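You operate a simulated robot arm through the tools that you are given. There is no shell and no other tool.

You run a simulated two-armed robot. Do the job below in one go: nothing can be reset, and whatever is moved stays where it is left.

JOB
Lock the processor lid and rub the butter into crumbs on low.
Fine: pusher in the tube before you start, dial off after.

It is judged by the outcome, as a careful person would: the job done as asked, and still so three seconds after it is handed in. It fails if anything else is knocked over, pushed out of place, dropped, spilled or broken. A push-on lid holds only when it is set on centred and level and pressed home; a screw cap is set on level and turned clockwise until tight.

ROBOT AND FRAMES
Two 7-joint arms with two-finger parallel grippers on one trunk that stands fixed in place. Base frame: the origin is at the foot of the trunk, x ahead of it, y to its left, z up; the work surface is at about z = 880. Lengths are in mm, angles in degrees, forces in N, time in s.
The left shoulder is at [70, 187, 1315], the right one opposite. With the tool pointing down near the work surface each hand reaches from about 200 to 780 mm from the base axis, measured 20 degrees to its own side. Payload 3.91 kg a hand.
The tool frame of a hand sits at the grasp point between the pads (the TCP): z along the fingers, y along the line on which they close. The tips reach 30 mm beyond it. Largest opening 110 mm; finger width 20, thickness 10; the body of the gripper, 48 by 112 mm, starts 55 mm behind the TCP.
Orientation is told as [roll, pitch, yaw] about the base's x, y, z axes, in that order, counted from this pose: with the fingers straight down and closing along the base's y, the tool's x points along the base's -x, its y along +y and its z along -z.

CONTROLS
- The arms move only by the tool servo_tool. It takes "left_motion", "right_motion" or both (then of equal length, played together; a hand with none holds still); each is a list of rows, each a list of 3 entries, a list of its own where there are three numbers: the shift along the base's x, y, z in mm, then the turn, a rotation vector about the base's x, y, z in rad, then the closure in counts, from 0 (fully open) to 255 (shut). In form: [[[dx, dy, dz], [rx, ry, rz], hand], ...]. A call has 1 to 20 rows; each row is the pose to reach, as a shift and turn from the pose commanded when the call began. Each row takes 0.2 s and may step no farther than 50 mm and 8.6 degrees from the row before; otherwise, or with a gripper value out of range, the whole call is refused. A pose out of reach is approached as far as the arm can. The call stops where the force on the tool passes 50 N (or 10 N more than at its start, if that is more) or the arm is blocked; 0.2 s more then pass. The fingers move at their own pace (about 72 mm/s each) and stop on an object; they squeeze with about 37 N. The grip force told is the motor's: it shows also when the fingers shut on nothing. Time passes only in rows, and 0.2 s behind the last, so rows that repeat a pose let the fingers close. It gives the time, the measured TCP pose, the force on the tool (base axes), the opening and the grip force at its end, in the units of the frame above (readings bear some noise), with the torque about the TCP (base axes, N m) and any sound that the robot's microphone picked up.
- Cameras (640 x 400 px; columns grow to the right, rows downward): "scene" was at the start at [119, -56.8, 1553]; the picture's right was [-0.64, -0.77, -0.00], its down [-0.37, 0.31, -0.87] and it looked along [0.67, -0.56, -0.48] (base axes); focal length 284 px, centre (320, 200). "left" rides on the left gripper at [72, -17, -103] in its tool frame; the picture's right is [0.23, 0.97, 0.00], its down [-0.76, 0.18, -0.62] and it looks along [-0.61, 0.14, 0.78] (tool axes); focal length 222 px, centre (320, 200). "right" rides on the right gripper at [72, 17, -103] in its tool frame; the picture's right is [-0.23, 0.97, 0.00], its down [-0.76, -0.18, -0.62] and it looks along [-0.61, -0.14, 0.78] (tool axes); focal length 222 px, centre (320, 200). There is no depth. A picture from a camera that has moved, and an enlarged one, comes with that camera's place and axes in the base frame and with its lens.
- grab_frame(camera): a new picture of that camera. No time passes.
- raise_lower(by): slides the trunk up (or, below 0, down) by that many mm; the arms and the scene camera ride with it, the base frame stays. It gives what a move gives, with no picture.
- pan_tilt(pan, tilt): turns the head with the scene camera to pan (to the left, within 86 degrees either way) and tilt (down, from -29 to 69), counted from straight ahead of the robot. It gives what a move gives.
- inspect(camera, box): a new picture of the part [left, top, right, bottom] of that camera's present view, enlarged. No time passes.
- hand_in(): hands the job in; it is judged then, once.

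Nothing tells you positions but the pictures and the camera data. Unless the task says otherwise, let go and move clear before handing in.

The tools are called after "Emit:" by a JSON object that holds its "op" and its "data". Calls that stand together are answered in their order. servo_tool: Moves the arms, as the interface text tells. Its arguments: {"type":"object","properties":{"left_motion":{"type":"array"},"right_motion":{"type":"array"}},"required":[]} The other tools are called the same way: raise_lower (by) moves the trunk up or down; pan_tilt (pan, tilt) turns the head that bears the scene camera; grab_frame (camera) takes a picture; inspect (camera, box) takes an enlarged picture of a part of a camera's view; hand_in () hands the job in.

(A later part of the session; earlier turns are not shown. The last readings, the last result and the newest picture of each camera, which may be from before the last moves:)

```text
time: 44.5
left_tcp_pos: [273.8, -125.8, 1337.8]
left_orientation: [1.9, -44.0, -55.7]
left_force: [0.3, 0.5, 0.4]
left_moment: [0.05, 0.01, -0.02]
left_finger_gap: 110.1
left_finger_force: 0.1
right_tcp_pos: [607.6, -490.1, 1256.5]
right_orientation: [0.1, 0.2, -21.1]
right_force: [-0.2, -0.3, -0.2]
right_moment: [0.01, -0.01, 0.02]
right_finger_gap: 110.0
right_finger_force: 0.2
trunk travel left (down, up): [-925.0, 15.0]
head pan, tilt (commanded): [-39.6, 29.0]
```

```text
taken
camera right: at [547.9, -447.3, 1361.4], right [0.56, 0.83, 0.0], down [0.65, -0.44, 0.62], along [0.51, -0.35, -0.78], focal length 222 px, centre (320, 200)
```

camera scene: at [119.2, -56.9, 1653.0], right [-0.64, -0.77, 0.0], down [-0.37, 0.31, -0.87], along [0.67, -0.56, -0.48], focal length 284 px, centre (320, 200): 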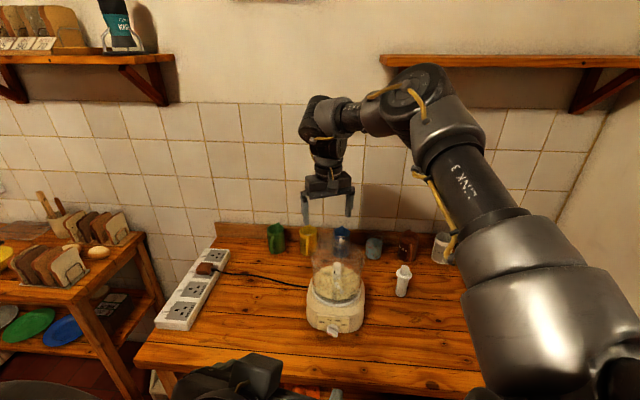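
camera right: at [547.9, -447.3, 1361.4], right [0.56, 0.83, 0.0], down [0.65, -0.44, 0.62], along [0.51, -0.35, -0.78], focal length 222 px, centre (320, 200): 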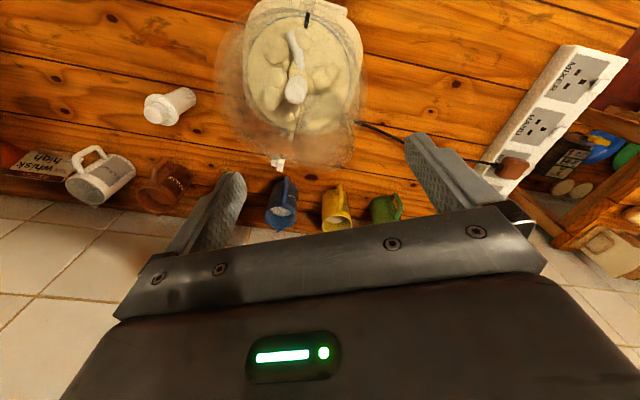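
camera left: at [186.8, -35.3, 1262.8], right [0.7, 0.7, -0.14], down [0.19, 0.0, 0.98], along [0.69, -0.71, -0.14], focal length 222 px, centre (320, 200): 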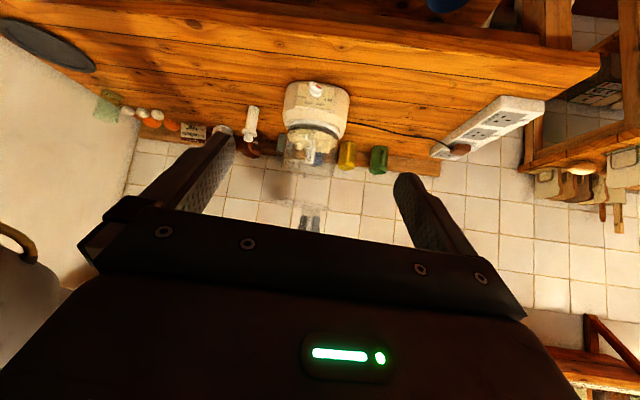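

The hand is clear of the tube and the lid is in place. I'll check the power strip the cord goes to, and measure the tube opening and the pusher from here.

Emit:
{"op": "inspect", "data": {"camera": "right", "box": [460, 40, 640, 210]}}

Emit:
{"op": "inspect", "data": {"camera": "right", "box": [210, 0, 380, 190]}}

Emit:
{"op": "inspect", "data": {"camera": "scene", "box": [150, 240, 250, 340]}}

Emit:
{"op": "inspect", "data": {"camera": "scene", "box": [295, 220, 385, 340]}}

Emit:
{"op": "inspect", "data": {"camera": "right", "box": [130, 70, 210, 140]}}

Emit:
{"op": "inspect", "data": {"camera": "scene", "box": [385, 255, 425, 305]}}

```text
2.35 times, centred on (550, 125) of right
camera zoom: at [547.9, -447.3, 1361.4], right [0.56, 0.83, 0.0], down [0.65, -0.44, 0.62], along [0.51, -0.35, -0.78], focal length 523 px, centre (-221, 376)
```

zoom: 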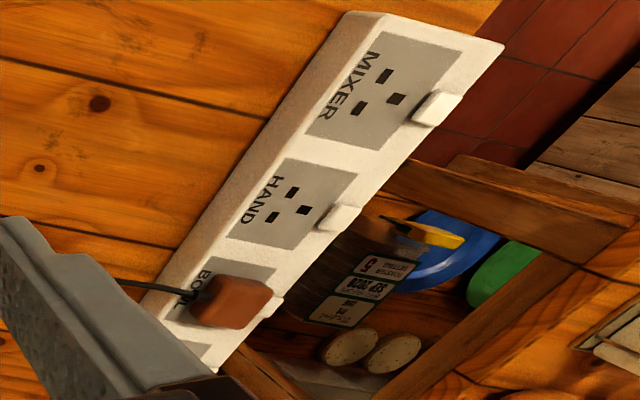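

```text
2.11 times, centred on (295, 95) of right
camera zoom: at [547.9, -447.3, 1361.4], right [0.56, 0.83, 0.0], down [0.65, -0.44, 0.62], along [0.51, -0.35, -0.78], focal length 468 px, centre (373, 421)
```

zoom: 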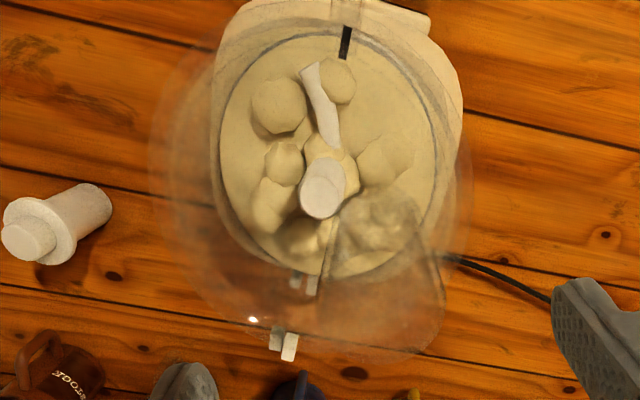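

```text
4.00 times, centred on (200, 290) of scene
camera zoom: at [119.2, -56.9, 1653.0], right [-0.64, -0.77, 0.0], down [-0.37, 0.31, -0.87], along [0.67, -0.56, -0.48], focal length 1137 px, centre (800, -160)
```

zoom: 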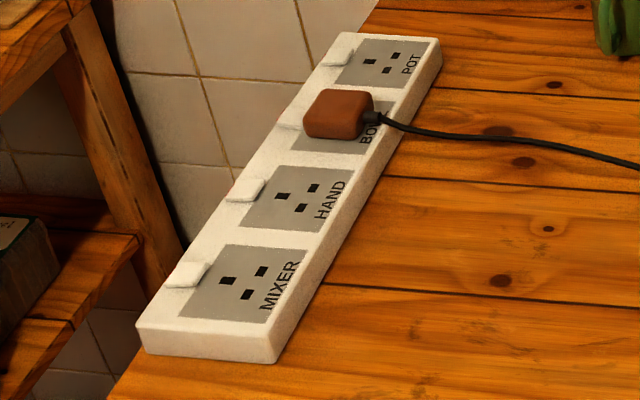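

```text
3.33 times, centred on (340, 280) of scene
camera zoom: at [119.2, -56.9, 1653.0], right [-0.64, -0.77, 0.0], down [-0.37, 0.31, -0.87], along [0.67, -0.56, -0.48], focal length 947 px, centre (253, -67)
```

zoom: 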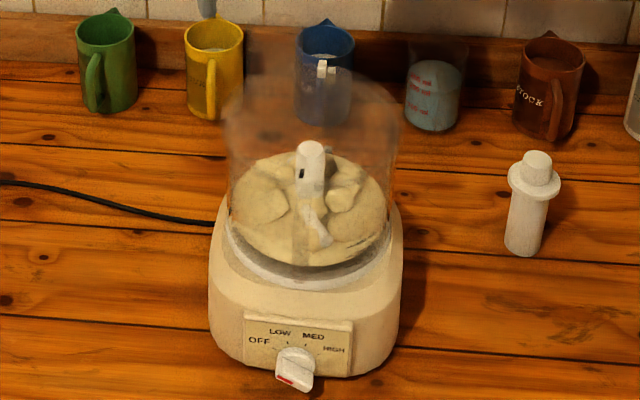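

```text
5.71 times, centred on (170, 105) of right
camera zoom: at [547.9, -447.3, 1361.4], right [0.56, 0.83, 0.0], down [0.65, -0.44, 0.62], along [0.51, -0.35, -0.78], focal length 1269 px, centre (1177, 743)
```

zoom: 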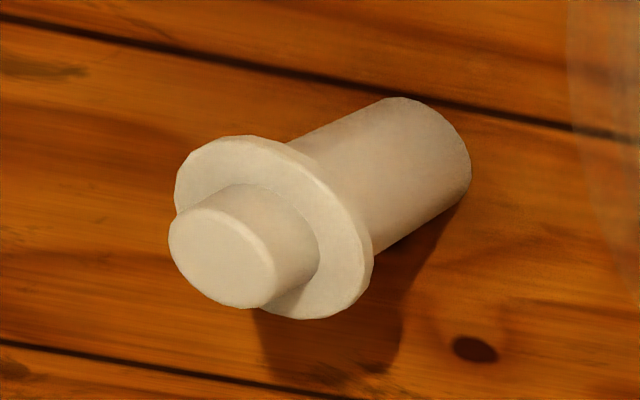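

```text
8.00 times, centred on (405, 280) of scene
camera zoom: at [119.2, -56.9, 1653.0], right [-0.64, -0.77, 0.0], down [-0.37, 0.31, -0.87], along [0.67, -0.56, -0.48], focal length 2273 px, centre (-360, -440)
```

zoom: 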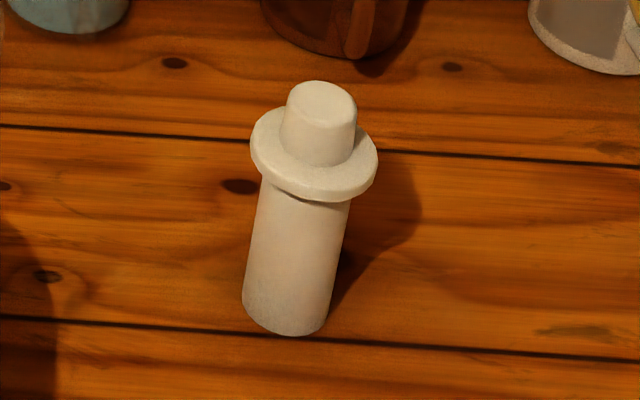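

The processor is plugged in ("BOWL" socket), the lid's tab sits against the block, and the pusher stands at about (492, -733) with its 30 mm handle topping out near z 1000. I'll move over above it, then lower the trunk for better reach.

Emit:
{"op": "servo_tool", "data": {"right_motion": [[[-8, -25, 5], [0, 0, 0.045], 0], [[-22, -55, 5], [0, 0, 0.09], 0], [[-37, -87, 5], [0, 0, 0.14], 0], [[-52, -118, 5], [0, 0, 0.19], 0], [[-68, -150, 5], [0, 0, 0.24], 0], [[-84, -181, 5], [0, 0, 0.29], 0], [[-100, -212, 5], [0, 0, 0.34], 0], [[-115.5, -242.5, 5], [0, 0, 0.368], 0], [[-115.5, -242.5, 5], [0, 0, 0.368], 0]]}}

Emit:
{"op": "grab_frame", "data": {"camera": "right"}}

```text
time: 46.5
left_tcp_pos: [272.5, -126.2, 1337.7]
left_orientation: [1.7, -43.9, -55.7]
left_force: [0.6, 1.0, 0.4]
left_moment: [0.0, 0.02, -0.04]
left_finger_gap: 110.1
left_finger_force: 0.0
right_tcp_pos: [493.5, -732.1, 1261.5]
right_orientation: [0.1, 0.2, 0.1]
right_force: [-0.8, -0.6, 0.5]
right_moment: [-0.03, -0.01, -0.02]
right_finger_gap: 110.0
right_finger_force: 0.1
trunk travel left (down, up): [-925.0, 15.0]
head pan, tilt (commanded): [-39.6, 29.0]
```

```text
taken
camera right: at [421.9, -715.9, 1366.3], right [0.23, 0.97, 0.0], down [0.76, -0.18, 0.62], along [0.6, -0.14, -0.78], focal length 222 px, centre (320, 200)
```

right: 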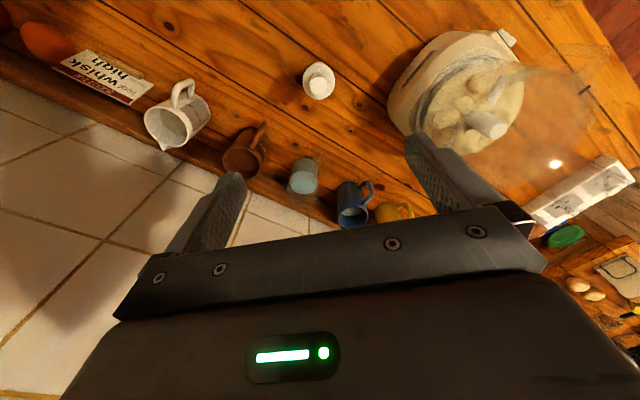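

Emit:
{"op": "inspect", "data": {"camera": "right", "box": [290, 55, 350, 115]}}

Emit:
{"op": "raise_lower", "data": {"by": -200}}

Emit:
{"op": "grab_frame", "data": {"camera": "right"}}

Emit:
{"op": "grab_frame", "data": {"camera": "scene"}}

```text
6.67 times, centred on (320, 85) of right
camera zoom: at [421.9, -715.9, 1366.3], right [0.23, 0.97, 0.0], down [0.76, -0.18, 0.62], along [0.6, -0.14, -0.78], focal length 1481 px, centre (320, 967)
```

zoom: 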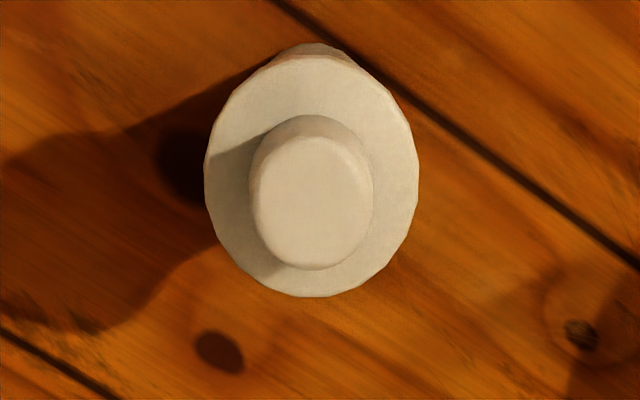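

```text
time: 48.7
left_tcp_pos: [271.3, -126.1, 1138.3]
left_orientation: [1.9, -44.1, -55.6]
left_force: [-0.6, 0.1, -0.6]
left_moment: [0.01, -0.02, 0.04]
left_finger_gap: 109.9
left_finger_force: 0.0
right_tcp_pos: [493.4, -732.4, 1062.6]
right_orientation: [0.1, 0.3, -0.1]
right_force: [-0.7, 0.0, 0.1]
right_moment: [0.0, -0.01, 0.01]
right_finger_gap: 109.9
right_finger_force: 0.1
trunk travel left (down, up): [-725.0, 215.0]
head pan, tilt (commanded): [-39.6, 29.0]
```

```text
taken
camera right: at [421.9, -715.5, 1166.4], right [0.23, 0.97, 0.0], down [0.76, -0.18, 0.62], along [0.6, -0.14, -0.78], focal length 222 px, centre (320, 200)
```

right: 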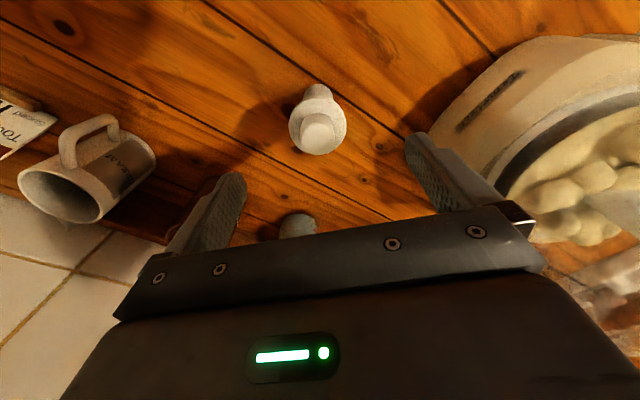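

```text
taken
camera scene: at [118.9, -56.9, 1453.1], right [-0.64, -0.77, 0.0], down [-0.37, 0.31, -0.87], along [0.67, -0.56, -0.48], focal length 284 px, centre (320, 200)
```

scene: 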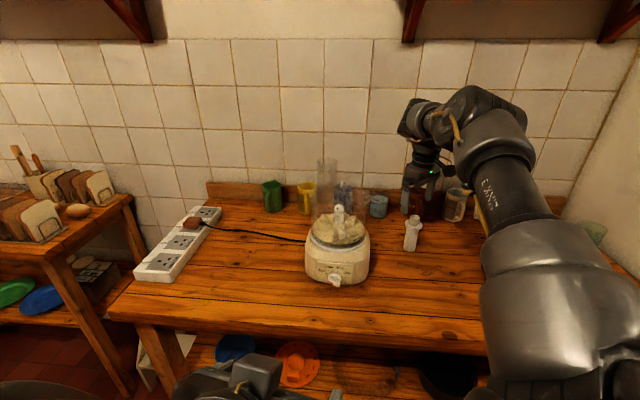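

Emit:
{"op": "inspect", "data": {"camera": "right", "box": [280, 75, 360, 165]}}

Emit:
{"op": "inspect", "data": {"camera": "scene", "box": [385, 165, 445, 255]}}

```text
4.44 times, centred on (320, 120) of right
camera zoom: at [421.9, -715.5, 1166.4], right [0.23, 0.97, 0.0], down [0.76, -0.18, 0.62], along [0.6, -0.14, -0.78], focal length 987 px, centre (320, 556)
```

zoom: 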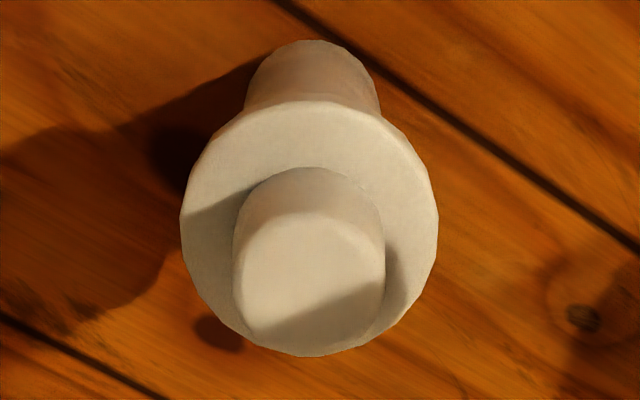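

```text
4.44 times, centred on (415, 210) of scene
camera zoom: at [118.9, -56.9, 1453.1], right [-0.64, -0.77, 0.0], down [-0.37, 0.31, -0.87], along [0.67, -0.56, -0.48], focal length 1263 px, centre (-102, 156)
```

zoom: 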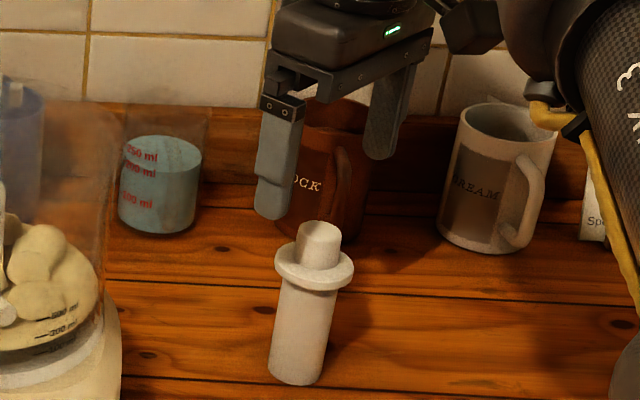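

The handle is at about (491, -733). Descending over it, then closing.

Emit:
{"op": "servo_tool", "data": {"right_motion": [[[-2, -1, -15], [0, 0, 0], 0], [[-2, -1, -30], [0, 0, 0], 0], [[-2, -1, -45], [0, 0, 0], 0], [[-2, -1, -56], [0, 0, 0], 0], [[-2, -1, -60], [0, 0, 0], 0], [[-2, -1, -60], [0, 0, 0], 0]]}}

Emit:
{"op": "inspect", "data": {"camera": "scene", "box": [385, 185, 445, 260]}}

Emit:
{"op": "grab_frame", "data": {"camera": "right"}}

```text
time: 50.1
left_tcp_pos: [273.4, -125.3, 1139.1]
left_orientation: [1.9, -44.0, -55.7]
left_force: [-0.4, -0.4, 0.0]
left_moment: [0.03, -0.01, 0.0]
left_finger_gap: 109.9
left_finger_force: 0.2
right_tcp_pos: [491.0, -733.0, 1001.3]
right_orientation: [0.1, 0.1, 0.0]
right_force: [-0.2, -0.5, 0.2]
right_moment: [0.04, -0.01, 0.02]
right_finger_gap: 109.8
right_finger_force: 0.2
trunk travel left (down, up): [-725.0, 215.0]
head pan, tilt (commanded): [-39.6, 29.0]
```

```text
5.33 times, centred on (415, 222) of scene
camera zoom: at [119.0, -56.9, 1453.0], right [-0.64, -0.77, 0.0], down [-0.37, 0.31, -0.87], along [0.67, -0.56, -0.48], focal length 1516 px, centre (-187, 80)
```

zoom: 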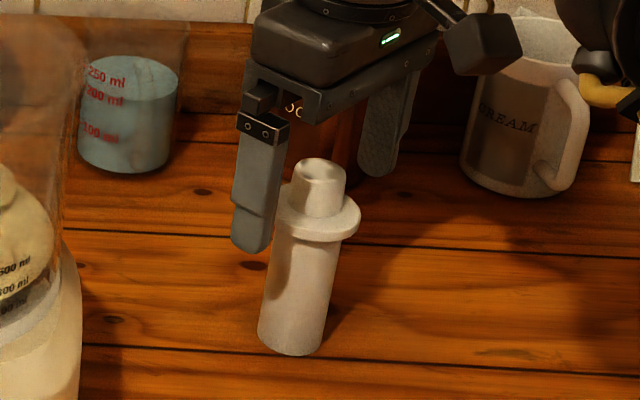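

```text
taken
camera right: at [419.4, -716.3, 1105.9], right [0.23, 0.97, 0.0], down [0.76, -0.18, 0.62], along [0.6, -0.14, -0.78], focal length 222 px, centre (320, 200)
```

right: 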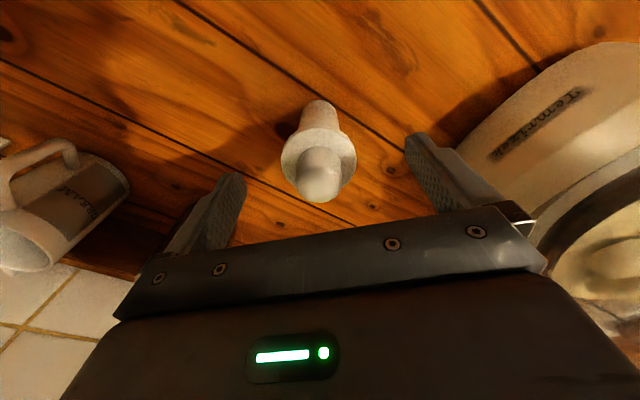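

The fingers straddle the handle. Their tips are very near the flange level, so I'll rise 4 mm and then close on the handle.

Emit:
{"op": "servo_tool", "data": {"right_motion": [[[0, 0, 4], [0, 0, 0], 0], [[0, 0, 4.5], [0, 0, 0], 120], [[0, 0, 4.5], [0, 0, 0], 200], [[0, 0, 4.5], [0, 0, 0], 255], [[0, 0, 4.5], [0, 0, 0], 255], [[0, 0, 4.5], [0, 0, 0], 255]]}}

Emit:
{"op": "inspect", "data": {"camera": "scene", "box": [385, 185, 445, 260]}}

Emit:
{"op": "grab_frame", "data": {"camera": "right"}}

```text
time: 51.5
left_tcp_pos: [272.7, -126.2, 1138.2]
left_orientation: [1.9, -44.1, -55.7]
left_force: [0.6, -0.5, -0.1]
left_moment: [0.01, 0.0, 0.02]
left_finger_gap: 110.2
left_finger_force: 0.1
right_tcp_pos: [491.8, -734.4, 1007.1]
right_orientation: [0.1, 0.2, -0.1]
right_force: [-0.5, 0.3, -1.1]
right_moment: [0.01, -0.01, 0.04]
right_finger_gap: 27.9
right_finger_force: 37.4
trunk travel left (down, up): [-725.0, 215.0]
head pan, tilt (commanded): [-39.6, 29.0]
```

```text
5.33 times, centred on (415, 222) of scene
camera zoom: at [119.1, -57.1, 1453.0], right [-0.64, -0.77, 0.0], down [-0.37, 0.31, -0.87], along [0.67, -0.56, -0.48], focal length 1516 px, centre (-187, 80)
```

zoom: 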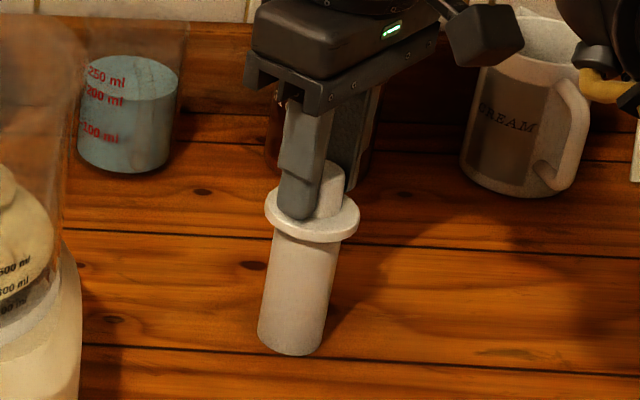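

```text
taken
camera right: at [419.6, -716.4, 1110.5], right [0.23, 0.97, 0.0], down [0.76, -0.18, 0.62], along [0.6, -0.14, -0.78], focal length 222 px, centre (320, 200)
```

right: 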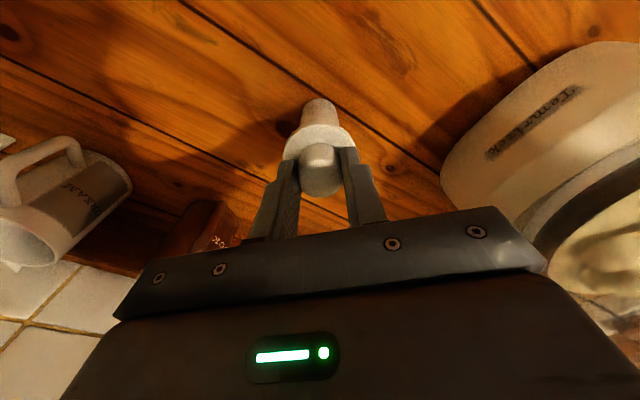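

Emit:
{"op": "inspect", "data": {"camera": "right", "box": [250, 90, 400, 240]}}

Emit:
{"op": "inspect", "data": {"camera": "left", "box": [220, 60, 320, 200]}}

```text
2.67 times, centred on (325, 165) of right
camera zoom: at [419.6, -716.4, 1110.5], right [0.23, 0.97, 0.0], down [0.76, -0.18, 0.62], along [0.6, -0.14, -0.78], focal length 592 px, centre (307, 293)
```

zoom: 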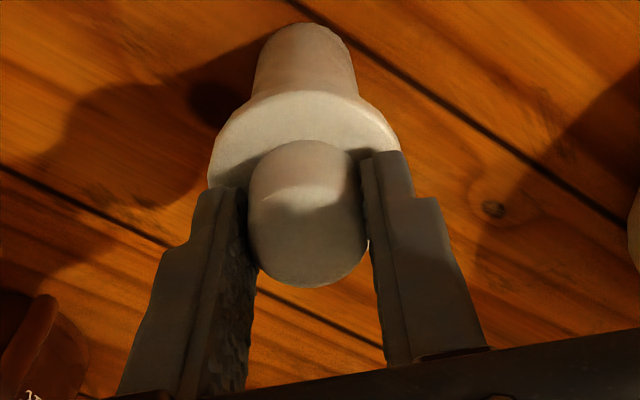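

```text
2.86 times, centred on (270, 130) of left
camera zoom: at [186.8, -35.2, 1163.0], right [0.7, 0.7, -0.14], down [0.19, 0.0, 0.98], along [0.69, -0.71, -0.14], focal length 635 px, centre (463, 400)
```

zoom: 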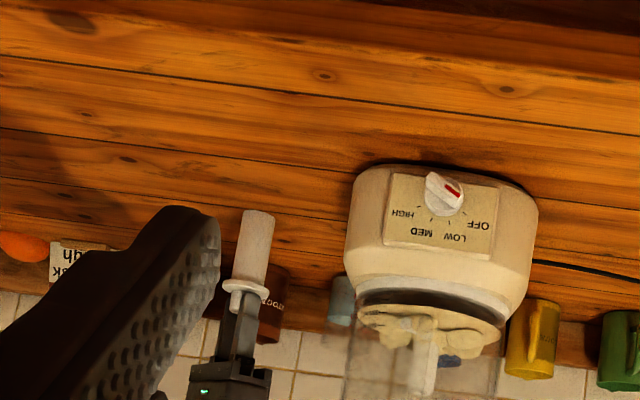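

The handle is held at 28 mm. Lifting the pusher clear, then raising the trunk for the reach over the tube.

Emit:
{"op": "servo_tool", "data": {"right_motion": [[[0, 0, 8], [0, 0, 0], 255], [[0, 0, 20], [0, 0, 0], 255], [[0, 0, 35], [0, 0, 0], 255], [[0, 0, 50], [0, 0, 0], 255], [[0, 0, 60], [0, 0, 0], 255], [[0, 0, 60], [0, 0, 0], 255]]}}

Emit:
{"op": "inspect", "data": {"camera": "scene", "box": [385, 160, 445, 250]}}

```text
time: 52.9
left_tcp_pos: [272.7, -126.6, 1138.3]
left_orientation: [1.9, -44.0, -55.7]
left_force: [-0.5, 0.6, 0.8]
left_moment: [-0.03, -0.02, 0.04]
left_finger_gap: 109.8
left_finger_force: 0.1
right_tcp_pos: [491.8, -734.6, 1066.8]
right_orientation: [0.0, 0.2, 0.0]
right_force: [-0.3, 0.6, -1.5]
right_moment: [-0.02, -0.03, 0.0]
right_finger_gap: 27.9
right_finger_force: 36.4
trunk travel left (down, up): [-725.0, 215.0]
head pan, tilt (commanded): [-39.6, 29.0]
```

```text
4.44 times, centred on (415, 205) of scene
camera zoom: at [119.2, -57.3, 1453.0], right [-0.64, -0.77, 0.0], down [-0.37, 0.31, -0.87], along [0.67, -0.56, -0.49], focal length 1263 px, centre (-102, 178)
```

zoom: 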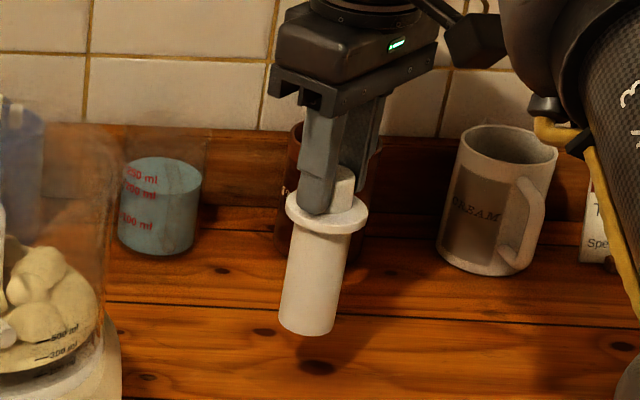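

Emit:
{"op": "raise_lower", "data": {"by": 212}}

Emit:
{"op": "servo_tool", "data": {"right_motion": [[[10, 20, 15], [0, 0, 0], 255], [[22, 45, 32], [0, 0, 0], 255], [[34, 70, 48], [0, 0, 0], 255], [[46, 95, 60], [0, 0, 0], 255], [[57, 120, 68], [0, 0, 0], 255], [[57, 120, 70], [0, 0, 0], 255]]}}

Emit:
{"op": "grab_frame", "data": {"camera": "right"}}

Emit:
{"op": "grab_frame", "data": {"camera": "left"}}

Emit:
{"op": "grab_frame", "data": {"camera": "scene"}}

```text
time: 55.2
left_tcp_pos: [272.8, -126.2, 1349.6]
left_orientation: [1.8, -44.0, -55.8]
left_force: [0.0, -0.7, 1.4]
left_moment: [-0.01, 0.02, -0.01]
left_finger_gap: 109.8
left_finger_force: 0.1
right_tcp_pos: [492.8, -734.4, 1278.7]
right_orientation: [0.1, 0.2, 0.1]
right_force: [0.6, -0.5, -0.3]
right_moment: [0.01, 0.01, -0.01]
right_finger_gap: 27.9
right_finger_force: 36.9
trunk travel left (down, up): [-937.0, 3.0]
head pan, tilt (commanded): [-39.6, 29.0]
```

```text
time: 56.6
left_tcp_pos: [272.6, -126.6, 1350.3]
left_orientation: [1.9, -44.1, -55.7]
left_force: [0.1, 0.3, 0.2]
left_moment: [-0.01, 0.03, -0.01]
left_finger_gap: 110.0
left_finger_force: 0.1
right_tcp_pos: [549.9, -613.4, 1350.2]
right_orientation: [0.2, 0.2, 0.0]
right_force: [-0.3, 1.0, -0.7]
right_moment: [-0.02, -0.03, 0.01]
right_finger_gap: 28.1
right_finger_force: 37.1
trunk travel left (down, up): [-937.0, 3.0]
head pan, tilt (commanded): [-39.6, 29.0]
```

```text
taken
camera right: at [478.0, -596.3, 1453.3], right [0.23, 0.97, 0.0], down [0.76, -0.18, 0.62], along [0.6, -0.14, -0.78], focal length 222 px, centre (320, 200)
```

right: 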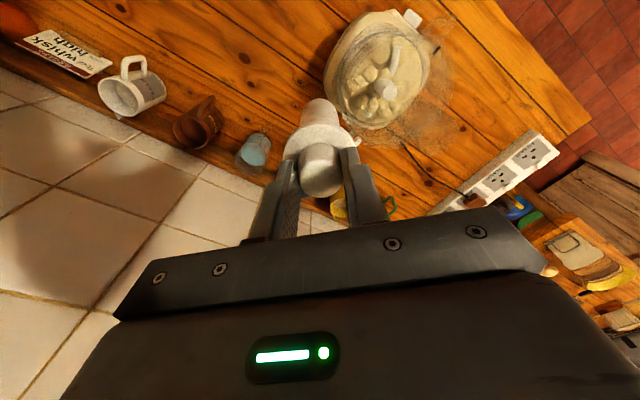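

```text
taken
camera left: at [186.6, -35.4, 1375.0], right [0.7, 0.7, -0.14], down [0.19, 0.0, 0.98], along [0.69, -0.71, -0.14], focal length 222 px, centre (320, 200)
```

left: 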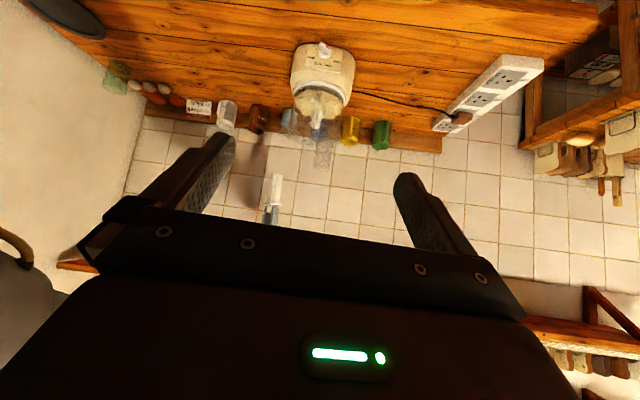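

```text
taken
camera scene: at [118.9, -57.3, 1665.0], right [-0.64, -0.77, 0.0], down [-0.37, 0.31, -0.87], along [0.67, -0.56, -0.48], focal length 284 px, centre (320, 200)
```

scene: 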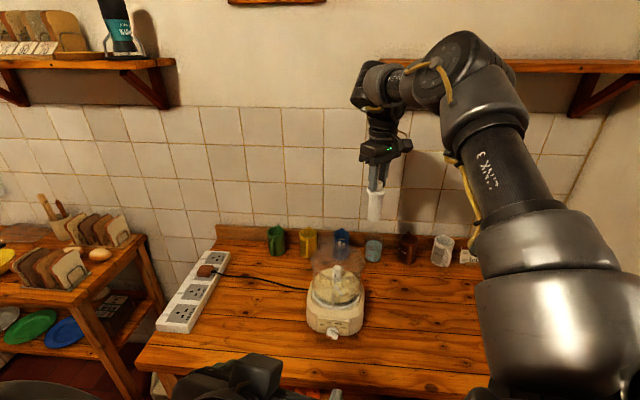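

Now to pin down the tube opening. Zooming on it from three cameras.

Emit:
{"op": "inspect", "data": {"camera": "scene", "box": [315, 230, 375, 290]}}

Emit:
{"op": "inspect", "data": {"camera": "left", "box": [280, 110, 350, 190]}}

Emit:
{"op": "inspect", "data": {"camera": "right", "box": [350, 40, 470, 160]}}

```text
6.67 times, centred on (345, 260) of scene
camera zoom: at [118.9, -57.3, 1665.0], right [-0.64, -0.77, 0.0], down [-0.37, 0.31, -0.87], along [0.67, -0.56, -0.48], focal length 1894 px, centre (153, -200)
```

zoom: 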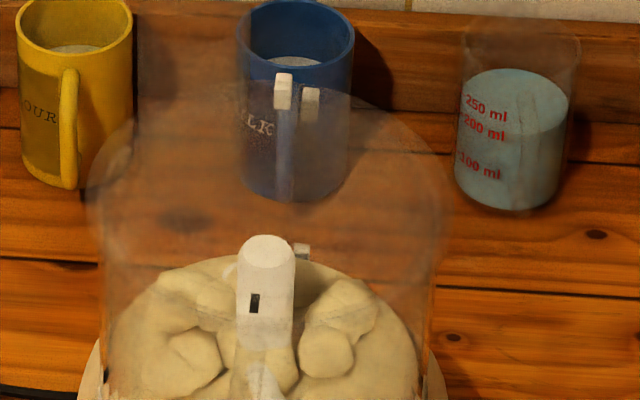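

```text
5.00 times, centred on (315, 150) of left
camera zoom: at [186.6, -35.4, 1375.0], right [0.7, 0.7, -0.14], down [0.19, 0.0, 0.98], along [0.69, -0.71, -0.14], focal length 1111 px, centre (345, 450)
```

zoom: 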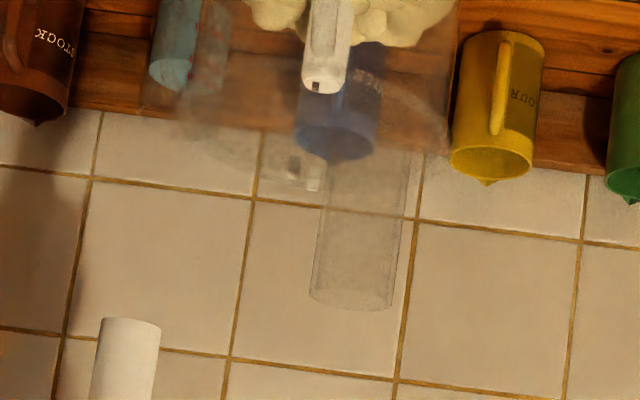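

```text
3.33 times, centred on (410, 100) of right
camera zoom: at [478.0, -596.3, 1453.3], right [0.23, 0.97, 0.0], down [0.76, -0.18, 0.62], along [0.6, -0.14, -0.78], focal length 740 px, centre (20, 533)
```

zoom: 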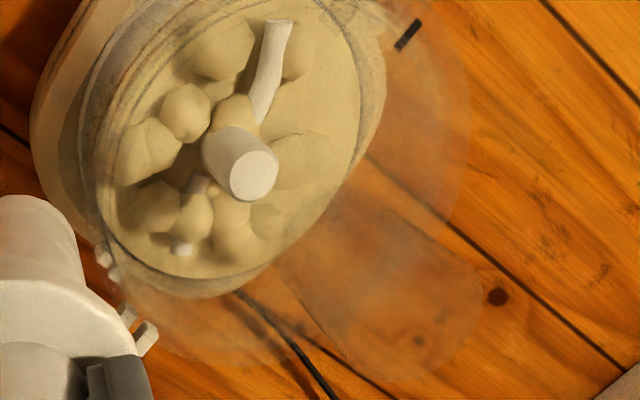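

Emit:
{"op": "inspect", "data": {"camera": "right", "box": [405, 95, 475, 165]}}

Emit:
{"op": "inspect", "data": {"camera": "left", "box": [305, 145, 335, 180]}}

Emit:
{"op": "inspect", "data": {"camera": "scene", "box": [325, 215, 365, 255]}}

```text
5.71 times, centred on (440, 130) of right
camera zoom: at [478.0, -596.3, 1453.3], right [0.23, 0.97, 0.0], down [0.76, -0.18, 0.62], along [0.6, -0.14, -0.78], focal length 1269 px, centre (-366, 600)
```

zoom: 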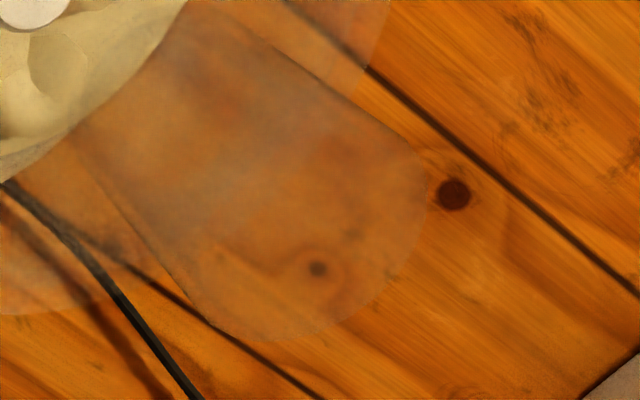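

```text
11.43 times, centred on (320, 162) of left
camera zoom: at [186.6, -35.4, 1375.0], right [0.7, 0.7, -0.14], down [0.19, 0.0, 0.98], along [0.69, -0.71, -0.14], focal length 2538 px, centre (320, 629)
```

zoom: 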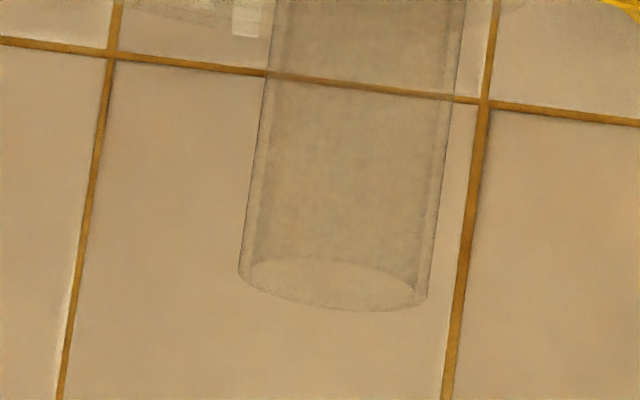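

```text
10.00 times, centred on (345, 235) of scene
camera zoom: at [118.9, -57.3, 1665.0], right [-0.64, -0.77, 0.0], down [-0.37, 0.31, -0.87], along [0.67, -0.56, -0.48], focal length 2842 px, centre (70, -150)
```

zoom: 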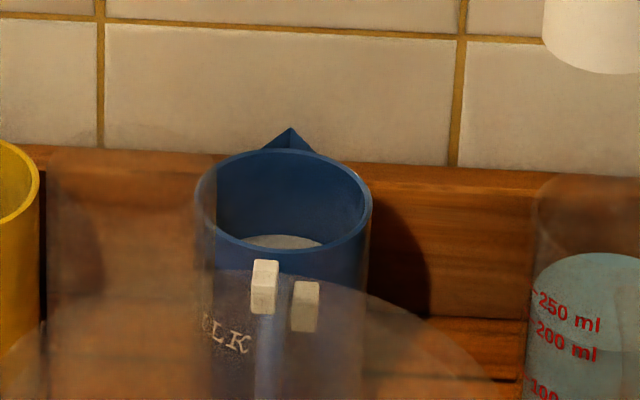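

Scene and left views together put the tube centre near (610, -487). I'll bring the pusher there, still 20 mm above the tube, and compare axes directly.

Emit:
{"op": "servo_tool", "data": {"right_motion": [[[12, 25, 0], [0, 0, 0], 255], [[24, 50, 0], [0, 0, 0], 255], [[36, 75, 0], [0, 0, 0], 255], [[48, 100, 0], [0, 0, 0], 255], [[57, 118, 0], [0, 0, 0], 255], [[62, 126.5, 0], [0, 0, 0], 255], [[62, 126.5, 0], [0, 0, 0], 255], [[62, 126.5, 0], [0, 0, 0], 255]]}}

Emit:
{"op": "inspect", "data": {"camera": "left", "box": [300, 140, 345, 200]}}

Emit:
{"op": "inspect", "data": {"camera": "scene", "box": [310, 190, 360, 255]}}

Emit:
{"op": "inspect", "data": {"camera": "right", "box": [260, 60, 400, 220]}}

```text
time: 58.4
left_tcp_pos: [274.4, -125.0, 1350.1]
left_orientation: [1.9, -44.0, -55.7]
left_force: [-0.1, 0.6, 0.4]
left_moment: [-0.02, -0.03, 0.04]
left_finger_gap: 110.0
left_finger_force: 0.0
right_tcp_pos: [598.1, -486.7, 1342.7]
right_orientation: [0.1, 0.0, 0.0]
right_force: [0.2, 0.5, -0.3]
right_moment: [0.04, 0.0, 0.0]
right_finger_gap: 27.8
right_finger_force: 37.0
right hand out of reach, approached as far as the arm can: row 4, 5, 6, 7, 8
trunk travel left (down, up): [-937.0, 3.0]
head pan, tilt (commanded): [-39.6, 29.0]
```

```text
6.67 times, centred on (322, 170) of left
camera zoom: at [186.4, -34.7, 1375.1], right [0.7, 0.7, -0.14], down [0.19, 0.0, 0.98], along [0.69, -0.71, -0.14], focal length 1481 px, centre (303, 400)
```

zoom: 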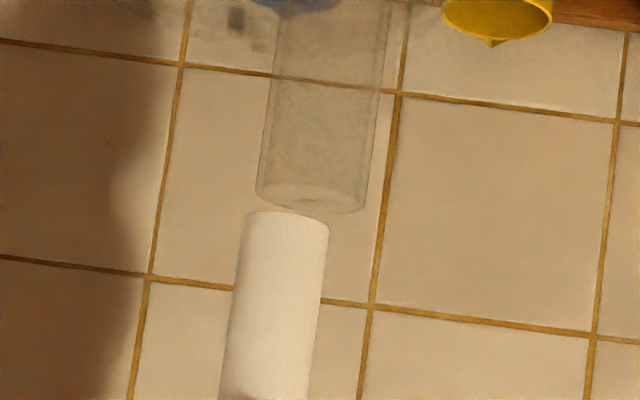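

```text
6.15 times, centred on (335, 222) of scene
camera zoom: at [118.6, -56.4, 1665.1], right [-0.64, -0.77, 0.0], down [-0.37, 0.31, -0.87], along [0.67, -0.56, -0.48], focal length 1749 px, centre (228, 62)
```

zoom: 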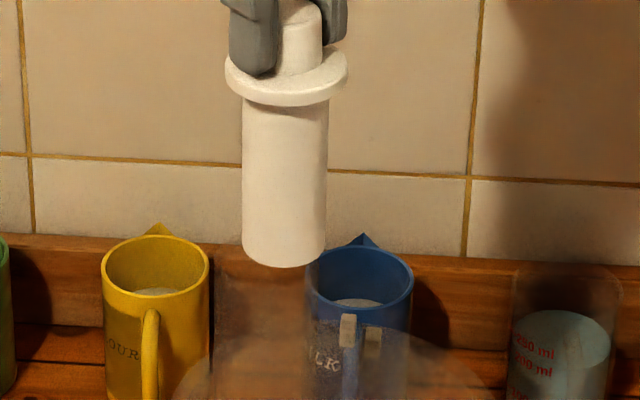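

```text
2.50 times, centred on (330, 140) of right
camera zoom: at [525.4, -468.9, 1446.5], right [0.23, 0.97, 0.0], down [0.76, -0.18, 0.62], along [0.61, -0.14, -0.78], focal length 555 px, centre (295, 350)
```

zoom: 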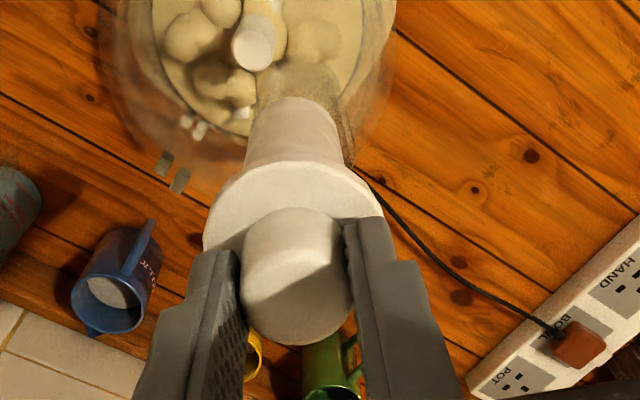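

At this height the arm stops about 14 mm short of the tube. I'll turn the wrist to a more natural heading (about -30°) and lower slightly to gain reach, keeping the pusher above the tube.

Emit:
{"op": "servo_tool", "data": {"right_motion": [[[0, 0, -1], [0, 0, -0.13], 255], [[3, 0, -3], [0, 0, -0.26], 255], [[6, 0, -5], [0, 0, -0.39], 255], [[10, 0, -6], [0, 0, -0.52], 255], [[14, 0, -6], [0, 0, -0.52], 255], [[14, 0, -6], [0, 0, -0.52], 255]]}}

Emit:
{"op": "inspect", "data": {"camera": "left", "box": [300, 140, 345, 200]}}

Emit:
{"op": "grab_frame", "data": {"camera": "scene"}}

```text
time: 59.8
left_tcp_pos: [273.3, -126.5, 1348.9]
left_orientation: [1.8, -44.0, -55.7]
left_force: [-0.9, 0.2, 0.7]
left_moment: [0.03, -0.03, 0.01]
left_finger_gap: 109.8
left_finger_force: 0.1
right_tcp_pos: [602.8, -486.5, 1333.1]
right_orientation: [0.2, 0.2, -29.8]
right_force: [-0.2, 0.5, 0.2]
right_moment: [-0.01, 0.02, 0.0]
right_finger_gap: 27.9
right_finger_force: 37.2
right hand out of reach, approached as far as the arm can: row 4, 5, 6
trunk travel left (down, up): [-937.0, 3.0]
head pan, tilt (commanded): [-39.6, 29.0]
```

```text
6.67 times, centred on (322, 170) of left
camera zoom: at [186.9, -35.0, 1375.0], right [0.7, 0.7, -0.14], down [0.19, 0.0, 0.98], along [0.69, -0.71, -0.14], focal length 1481 px, centre (303, 400)
```

zoom: 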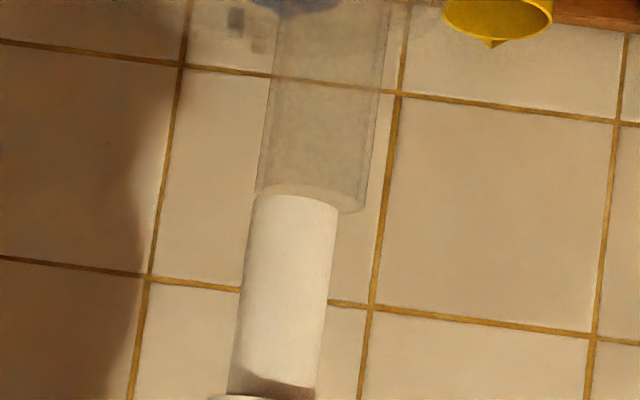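

```text
taken
camera scene: at [119.2, -56.8, 1665.0], right [-0.64, -0.77, 0.0], down [-0.37, 0.31, -0.87], along [0.67, -0.56, -0.48], focal length 284 px, centre (320, 200)
```

scene: 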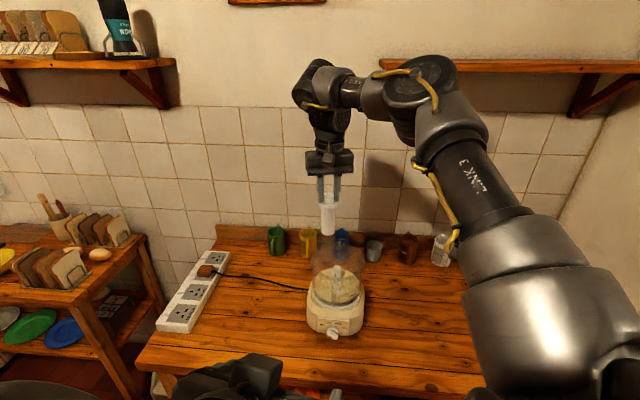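

Lowering gained a little, but reach is still short by about 9 mm. A slight outward tilt (about 5°) will carry the pusher's foot over the tube; I'll straighten it up once it has entered and the hand is lower.

Emit:
{"op": "servo_tool", "data": {"right_motion": [[[0, 1, 1], [-0.014, -0.025, 0], 255], [[0, 2, 1], [-0.028, -0.05, 0], 255], [[0, 3, 1], [-0.0428, -0.0759, 0], 255], [[0, 3, 1], [-0.0428, -0.0759, 0], 255]]}}

Emit:
{"op": "inspect", "data": {"camera": "left", "box": [300, 140, 345, 200]}}

Emit:
{"op": "inspect", "data": {"camera": "scene", "box": [310, 190, 360, 255]}}

Emit:
{"op": "inspect", "data": {"camera": "right", "box": [240, 60, 400, 220]}}

```text
time: 60.8
left_tcp_pos: [272.4, -126.7, 1349.2]
left_orientation: [1.8, -44.0, -55.7]
left_force: [0.3, 0.0, 0.4]
left_moment: [-0.02, -0.02, 0.0]
left_finger_gap: 109.7
left_finger_force: 0.0
right_tcp_pos: [602.7, -483.6, 1334.8]
right_orientation: [0.1, -4.8, -29.8]
right_force: [0.4, 0.2, 0.6]
right_moment: [-0.01, -0.01, 0.03]
right_finger_gap: 27.8
right_finger_force: 37.9
trunk travel left (down, up): [-937.0, 3.0]
head pan, tilt (commanded): [-39.6, 29.0]
```

```text
6.67 times, centred on (322, 170) of left
camera zoom: at [187.0, -35.1, 1375.0], right [0.7, 0.7, -0.14], down [0.19, 0.0, 0.98], along [0.69, -0.71, -0.14], focal length 1481 px, centre (303, 400)
```

zoom: 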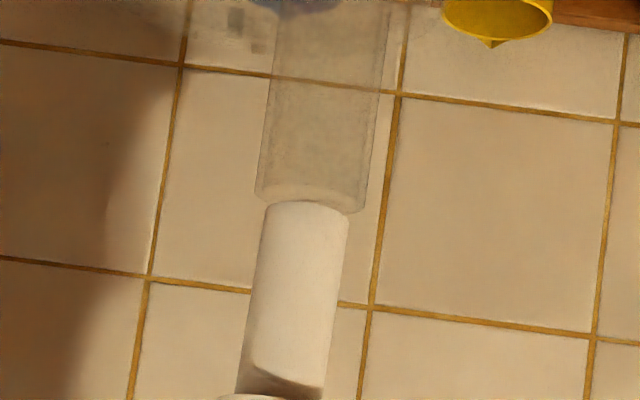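

```text
6.15 times, centred on (335, 222) of scene
camera zoom: at [119.4, -56.9, 1665.0], right [-0.64, -0.77, 0.0], down [-0.37, 0.31, -0.87], along [0.67, -0.56, -0.48], focal length 1749 px, centre (228, 62)
```

zoom: 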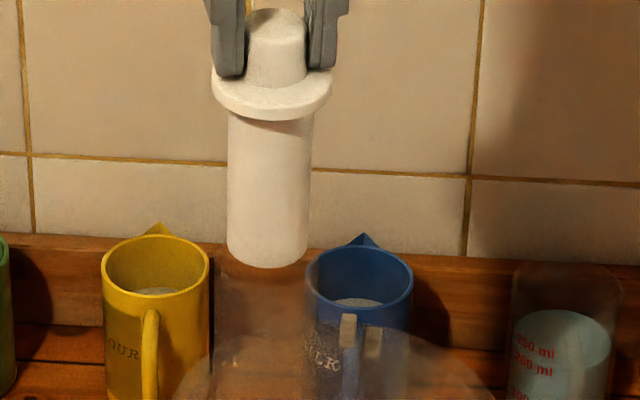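

```text
2.50 times, centred on (320, 140) of right
camera zoom: at [541.1, -427.8, 1432.0], right [0.68, 0.73, 0.02], down [0.52, -0.51, 0.68], along [0.51, -0.45, -0.73], focal length 555 px, centre (320, 350)
```

zoom: 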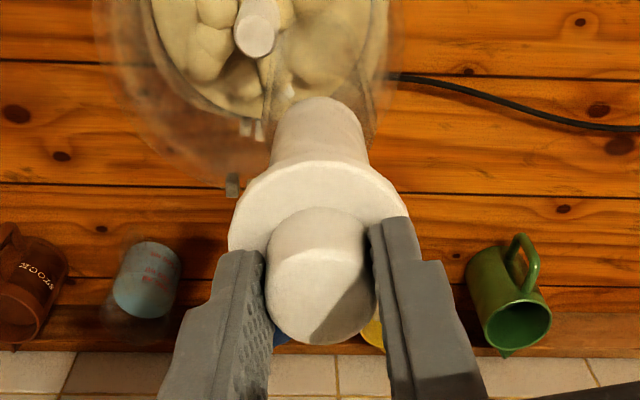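

In both side views the pusher's foot is now over the tube mouth to within about a millimetre. I'll trim by 1 mm and lower it just into the mouth, checking force.

Emit:
{"op": "servo_tool", "data": {"right_motion": [[[0.8, 0.8, 0], [0, 0, 0], 255], [[0.8, 0.8, -4], [0, 0, 0], 255], [[0.8, 0.8, -8], [0, 0, 0], 255], [[0.8, 0.8, -12], [0, 0, 0], 255], [[0.8, 0.8, -15], [0, 0, 0], 255], [[0.8, 0.8, -15], [0, 0, 0], 255]]}}

Emit:
{"op": "inspect", "data": {"camera": "left", "box": [300, 140, 345, 200]}}

Emit:
{"op": "inspect", "data": {"camera": "scene", "box": [310, 190, 360, 255]}}

```text
time: 62.2
left_tcp_pos: [269.0, -122.4, 1351.1]
left_orientation: [1.9, -44.2, -55.7]
left_force: [-0.1, 0.3, -0.3]
left_moment: [-0.03, -0.03, -0.02]
left_finger_gap: 110.0
left_finger_force: 0.0
right_tcp_pos: [600.2, -479.5, 1324.3]
right_orientation: [0.2, -5.1, -29.7]
right_force: [1.2, 1.3, 25.3]
right_moment: [-0.43, -0.81, 0.03]
right_finger_gap: 28.1
right_finger_force: 37.2
trunk travel left (down, up): [-937.0, 3.0]
head pan, tilt (commanded): [-39.6, 29.0]
```

```text
6.67 times, centred on (322, 170) of left
camera zoom: at [183.7, -31.7, 1375.8], right [0.7, 0.7, -0.14], down [0.19, 0.0, 0.98], along [0.69, -0.71, -0.13], focal length 1481 px, centre (303, 400)
```

zoom: 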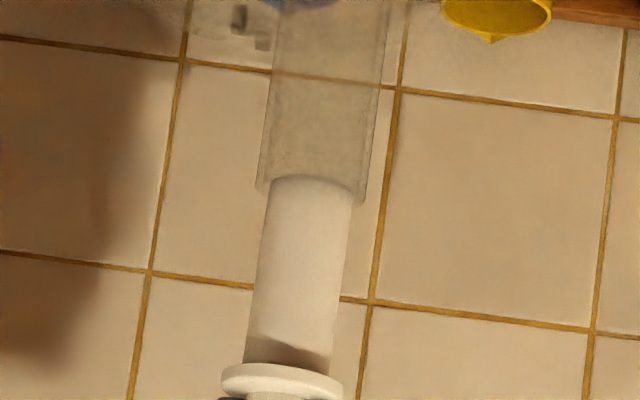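

```text
6.15 times, centred on (335, 222) of scene
camera zoom: at [115.3, -52.8, 1665.7], right [-0.64, -0.77, 0.0], down [-0.37, 0.31, -0.88], along [0.68, -0.56, -0.48], focal length 1749 px, centre (228, 62)
```

zoom: 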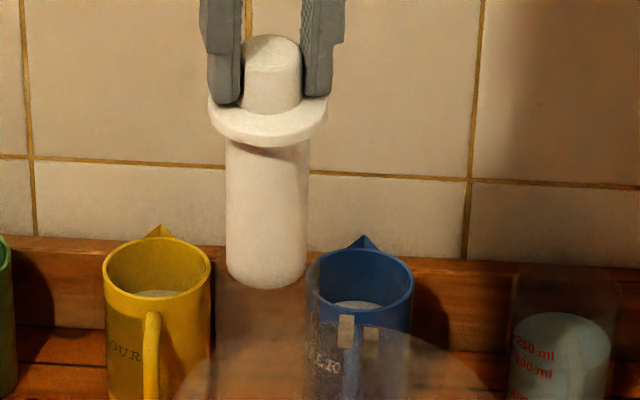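

It touched the tube's rim on the outward (+x, -y) side at 25 N. I'll ease off and shift the pusher back toward (-x, +y) by a couple of millimetres.

Emit:
{"op": "servo_tool", "data": {"right_motion": [[[0, 0, 3], [0, 0, 0], 255], [[0, 0, 5], [0, 0, 0], 255], [[-1.2, 1.2, 5], [0, 0, 0], 255], [[-2.5, 2.5, 5], [0, 0, 0], 255], [[-2.5, 2.5, 3], [0, 0, 0], 255], [[-2.5, 2.5, 1.5], [0, 0, 0], 255], [[-2.5, 2.5, 1.5], [0, 0, 0], 255]]}}

Emit:
{"op": "inspect", "data": {"camera": "left", "box": [300, 140, 345, 200]}}

```text
time: 63.8
left_tcp_pos: [272.8, -126.8, 1349.6]
left_orientation: [1.8, -43.9, -55.7]
left_force: [0.3, -0.6, 0.2]
left_moment: [0.0, 0.02, -0.01]
left_finger_gap: 110.0
left_finger_force: 0.0
right_tcp_pos: [601.4, -480.4, 1320.1]
right_orientation: [0.1, -4.7, -29.7]
right_force: [0.3, -0.4, 0.1]
right_moment: [0.01, 0.0, -0.01]
right_finger_gap: 27.9
right_finger_force: 36.9
trunk travel left (down, up): [-937.0, 3.0]
head pan, tilt (commanded): [-39.6, 29.0]
```

```text
6.67 times, centred on (322, 170) of left
camera zoom: at [187.4, -35.7, 1374.9], right [0.7, 0.7, -0.14], down [0.19, 0.0, 0.98], along [0.69, -0.71, -0.14], focal length 1481 px, centre (303, 400)
```

zoom: 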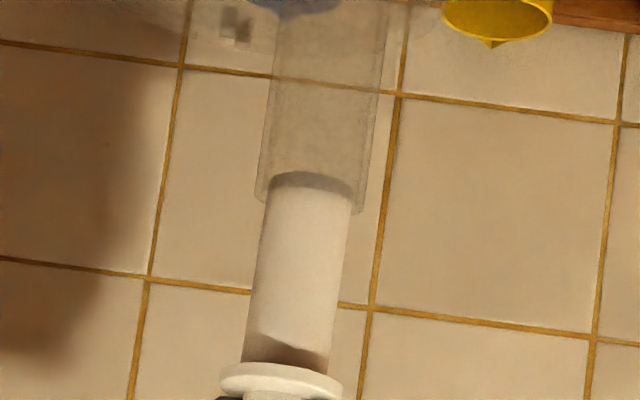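

The pusher has entered the tube with no force. Now I'll lower it gradually while straightening the tilt.

Emit:
{"op": "servo_tool", "data": {"right_motion": [[[1.0, -0.6, -4], [0.004, 0.007, 0], 255], [[2.0, -1.2, -7.5], [0.0077, 0.0137, 0], 255], [[3.0, -1.8, -11], [0.0115, 0.0205, 0], 255], [[3.9, -2.3, -15], [0.0154, 0.0273, 0], 255], [[3.9, -2.3, -15], [0.0154, 0.0273, 0], 255]]}}

Emit:
{"op": "inspect", "data": {"camera": "left", "box": [290, 125, 345, 200]}}

```text
time: 65.0
left_tcp_pos: [274.1, -126.1, 1350.7]
left_orientation: [1.8, -44.0, -55.7]
left_force: [0.4, -1.0, -0.6]
left_moment: [0.01, 0.04, 0.0]
left_finger_gap: 109.7
left_finger_force: 0.1
right_tcp_pos: [604.5, -481.6, 1306.9]
right_orientation: [0.0, -3.0, -29.8]
right_force: [0.8, 0.9, -0.6]
right_moment: [0.0, -0.03, -0.01]
right_finger_gap: 28.0
right_finger_force: 36.8
trunk travel left (down, up): [-937.0, 3.0]
head pan, tilt (commanded): [-39.6, 29.0]
```

```text
5.33 times, centred on (318, 162) of left
camera zoom: at [187.0, -35.1, 1375.0], right [0.7, 0.7, -0.14], down [0.19, 0.0, 0.98], along [0.69, -0.71, -0.14], focal length 1185 px, centre (333, 400)
```

zoom: 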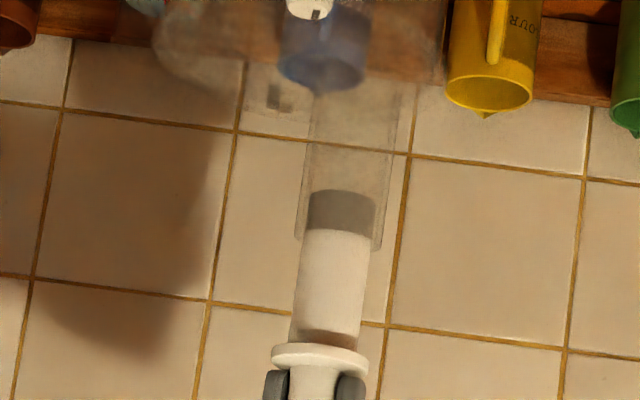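

Emit:
{"op": "servo_tool", "data": {"right_motion": [[[1.6, -1.1, -8], [0.0064, 0.0114, 0], 255], [[3.2, -2.2, -16], [0.0128, 0.0228, 0], 255], [[4.3, -2.9, -24], [0.0192, 0.0342, 0], 255], [[5.3, -3.6, -31], [0.0257, 0.0456, 0], 255], [[5.3, -3.6, -31], [0.0257, 0.0456, 0], 255]]}}

Emit:
{"op": "inspect", "data": {"camera": "left", "box": [290, 125, 345, 200]}}

```text
time: 66.2
left_tcp_pos: [273.8, -125.9, 1349.9]
left_orientation: [1.8, -44.0, -55.7]
left_force: [-0.1, 0.2, -0.4]
left_moment: [-0.02, 0.02, 0.0]
left_finger_gap: 109.8
left_finger_force: 0.0
right_tcp_pos: [608.2, -484.4, 1275.1]
right_orientation: [0.1, 0.1, -29.8]
right_force: [0.6, 0.2, -1.3]
right_moment: [-0.02, 0.01, 0.02]
right_finger_gap: 28.1
right_finger_force: 36.6
trunk travel left (down, up): [-937.0, 3.0]
head pan, tilt (commanded): [-39.6, 29.0]
```

```text
5.33 times, centred on (318, 162) of left
camera zoom: at [187.0, -35.1, 1375.0], right [0.7, 0.7, -0.14], down [0.19, 0.0, 0.98], along [0.69, -0.71, -0.14], focal length 1185 px, centre (333, 400)
```

zoom: 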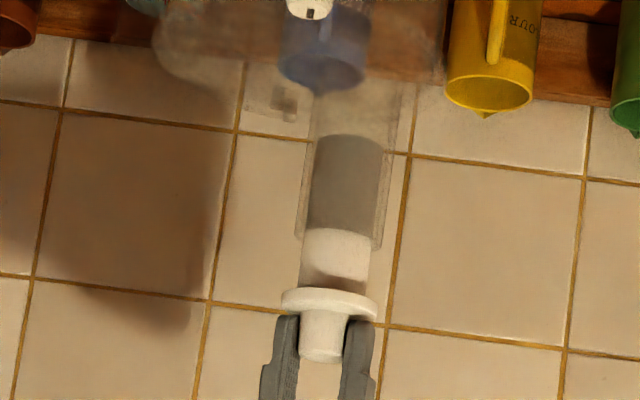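

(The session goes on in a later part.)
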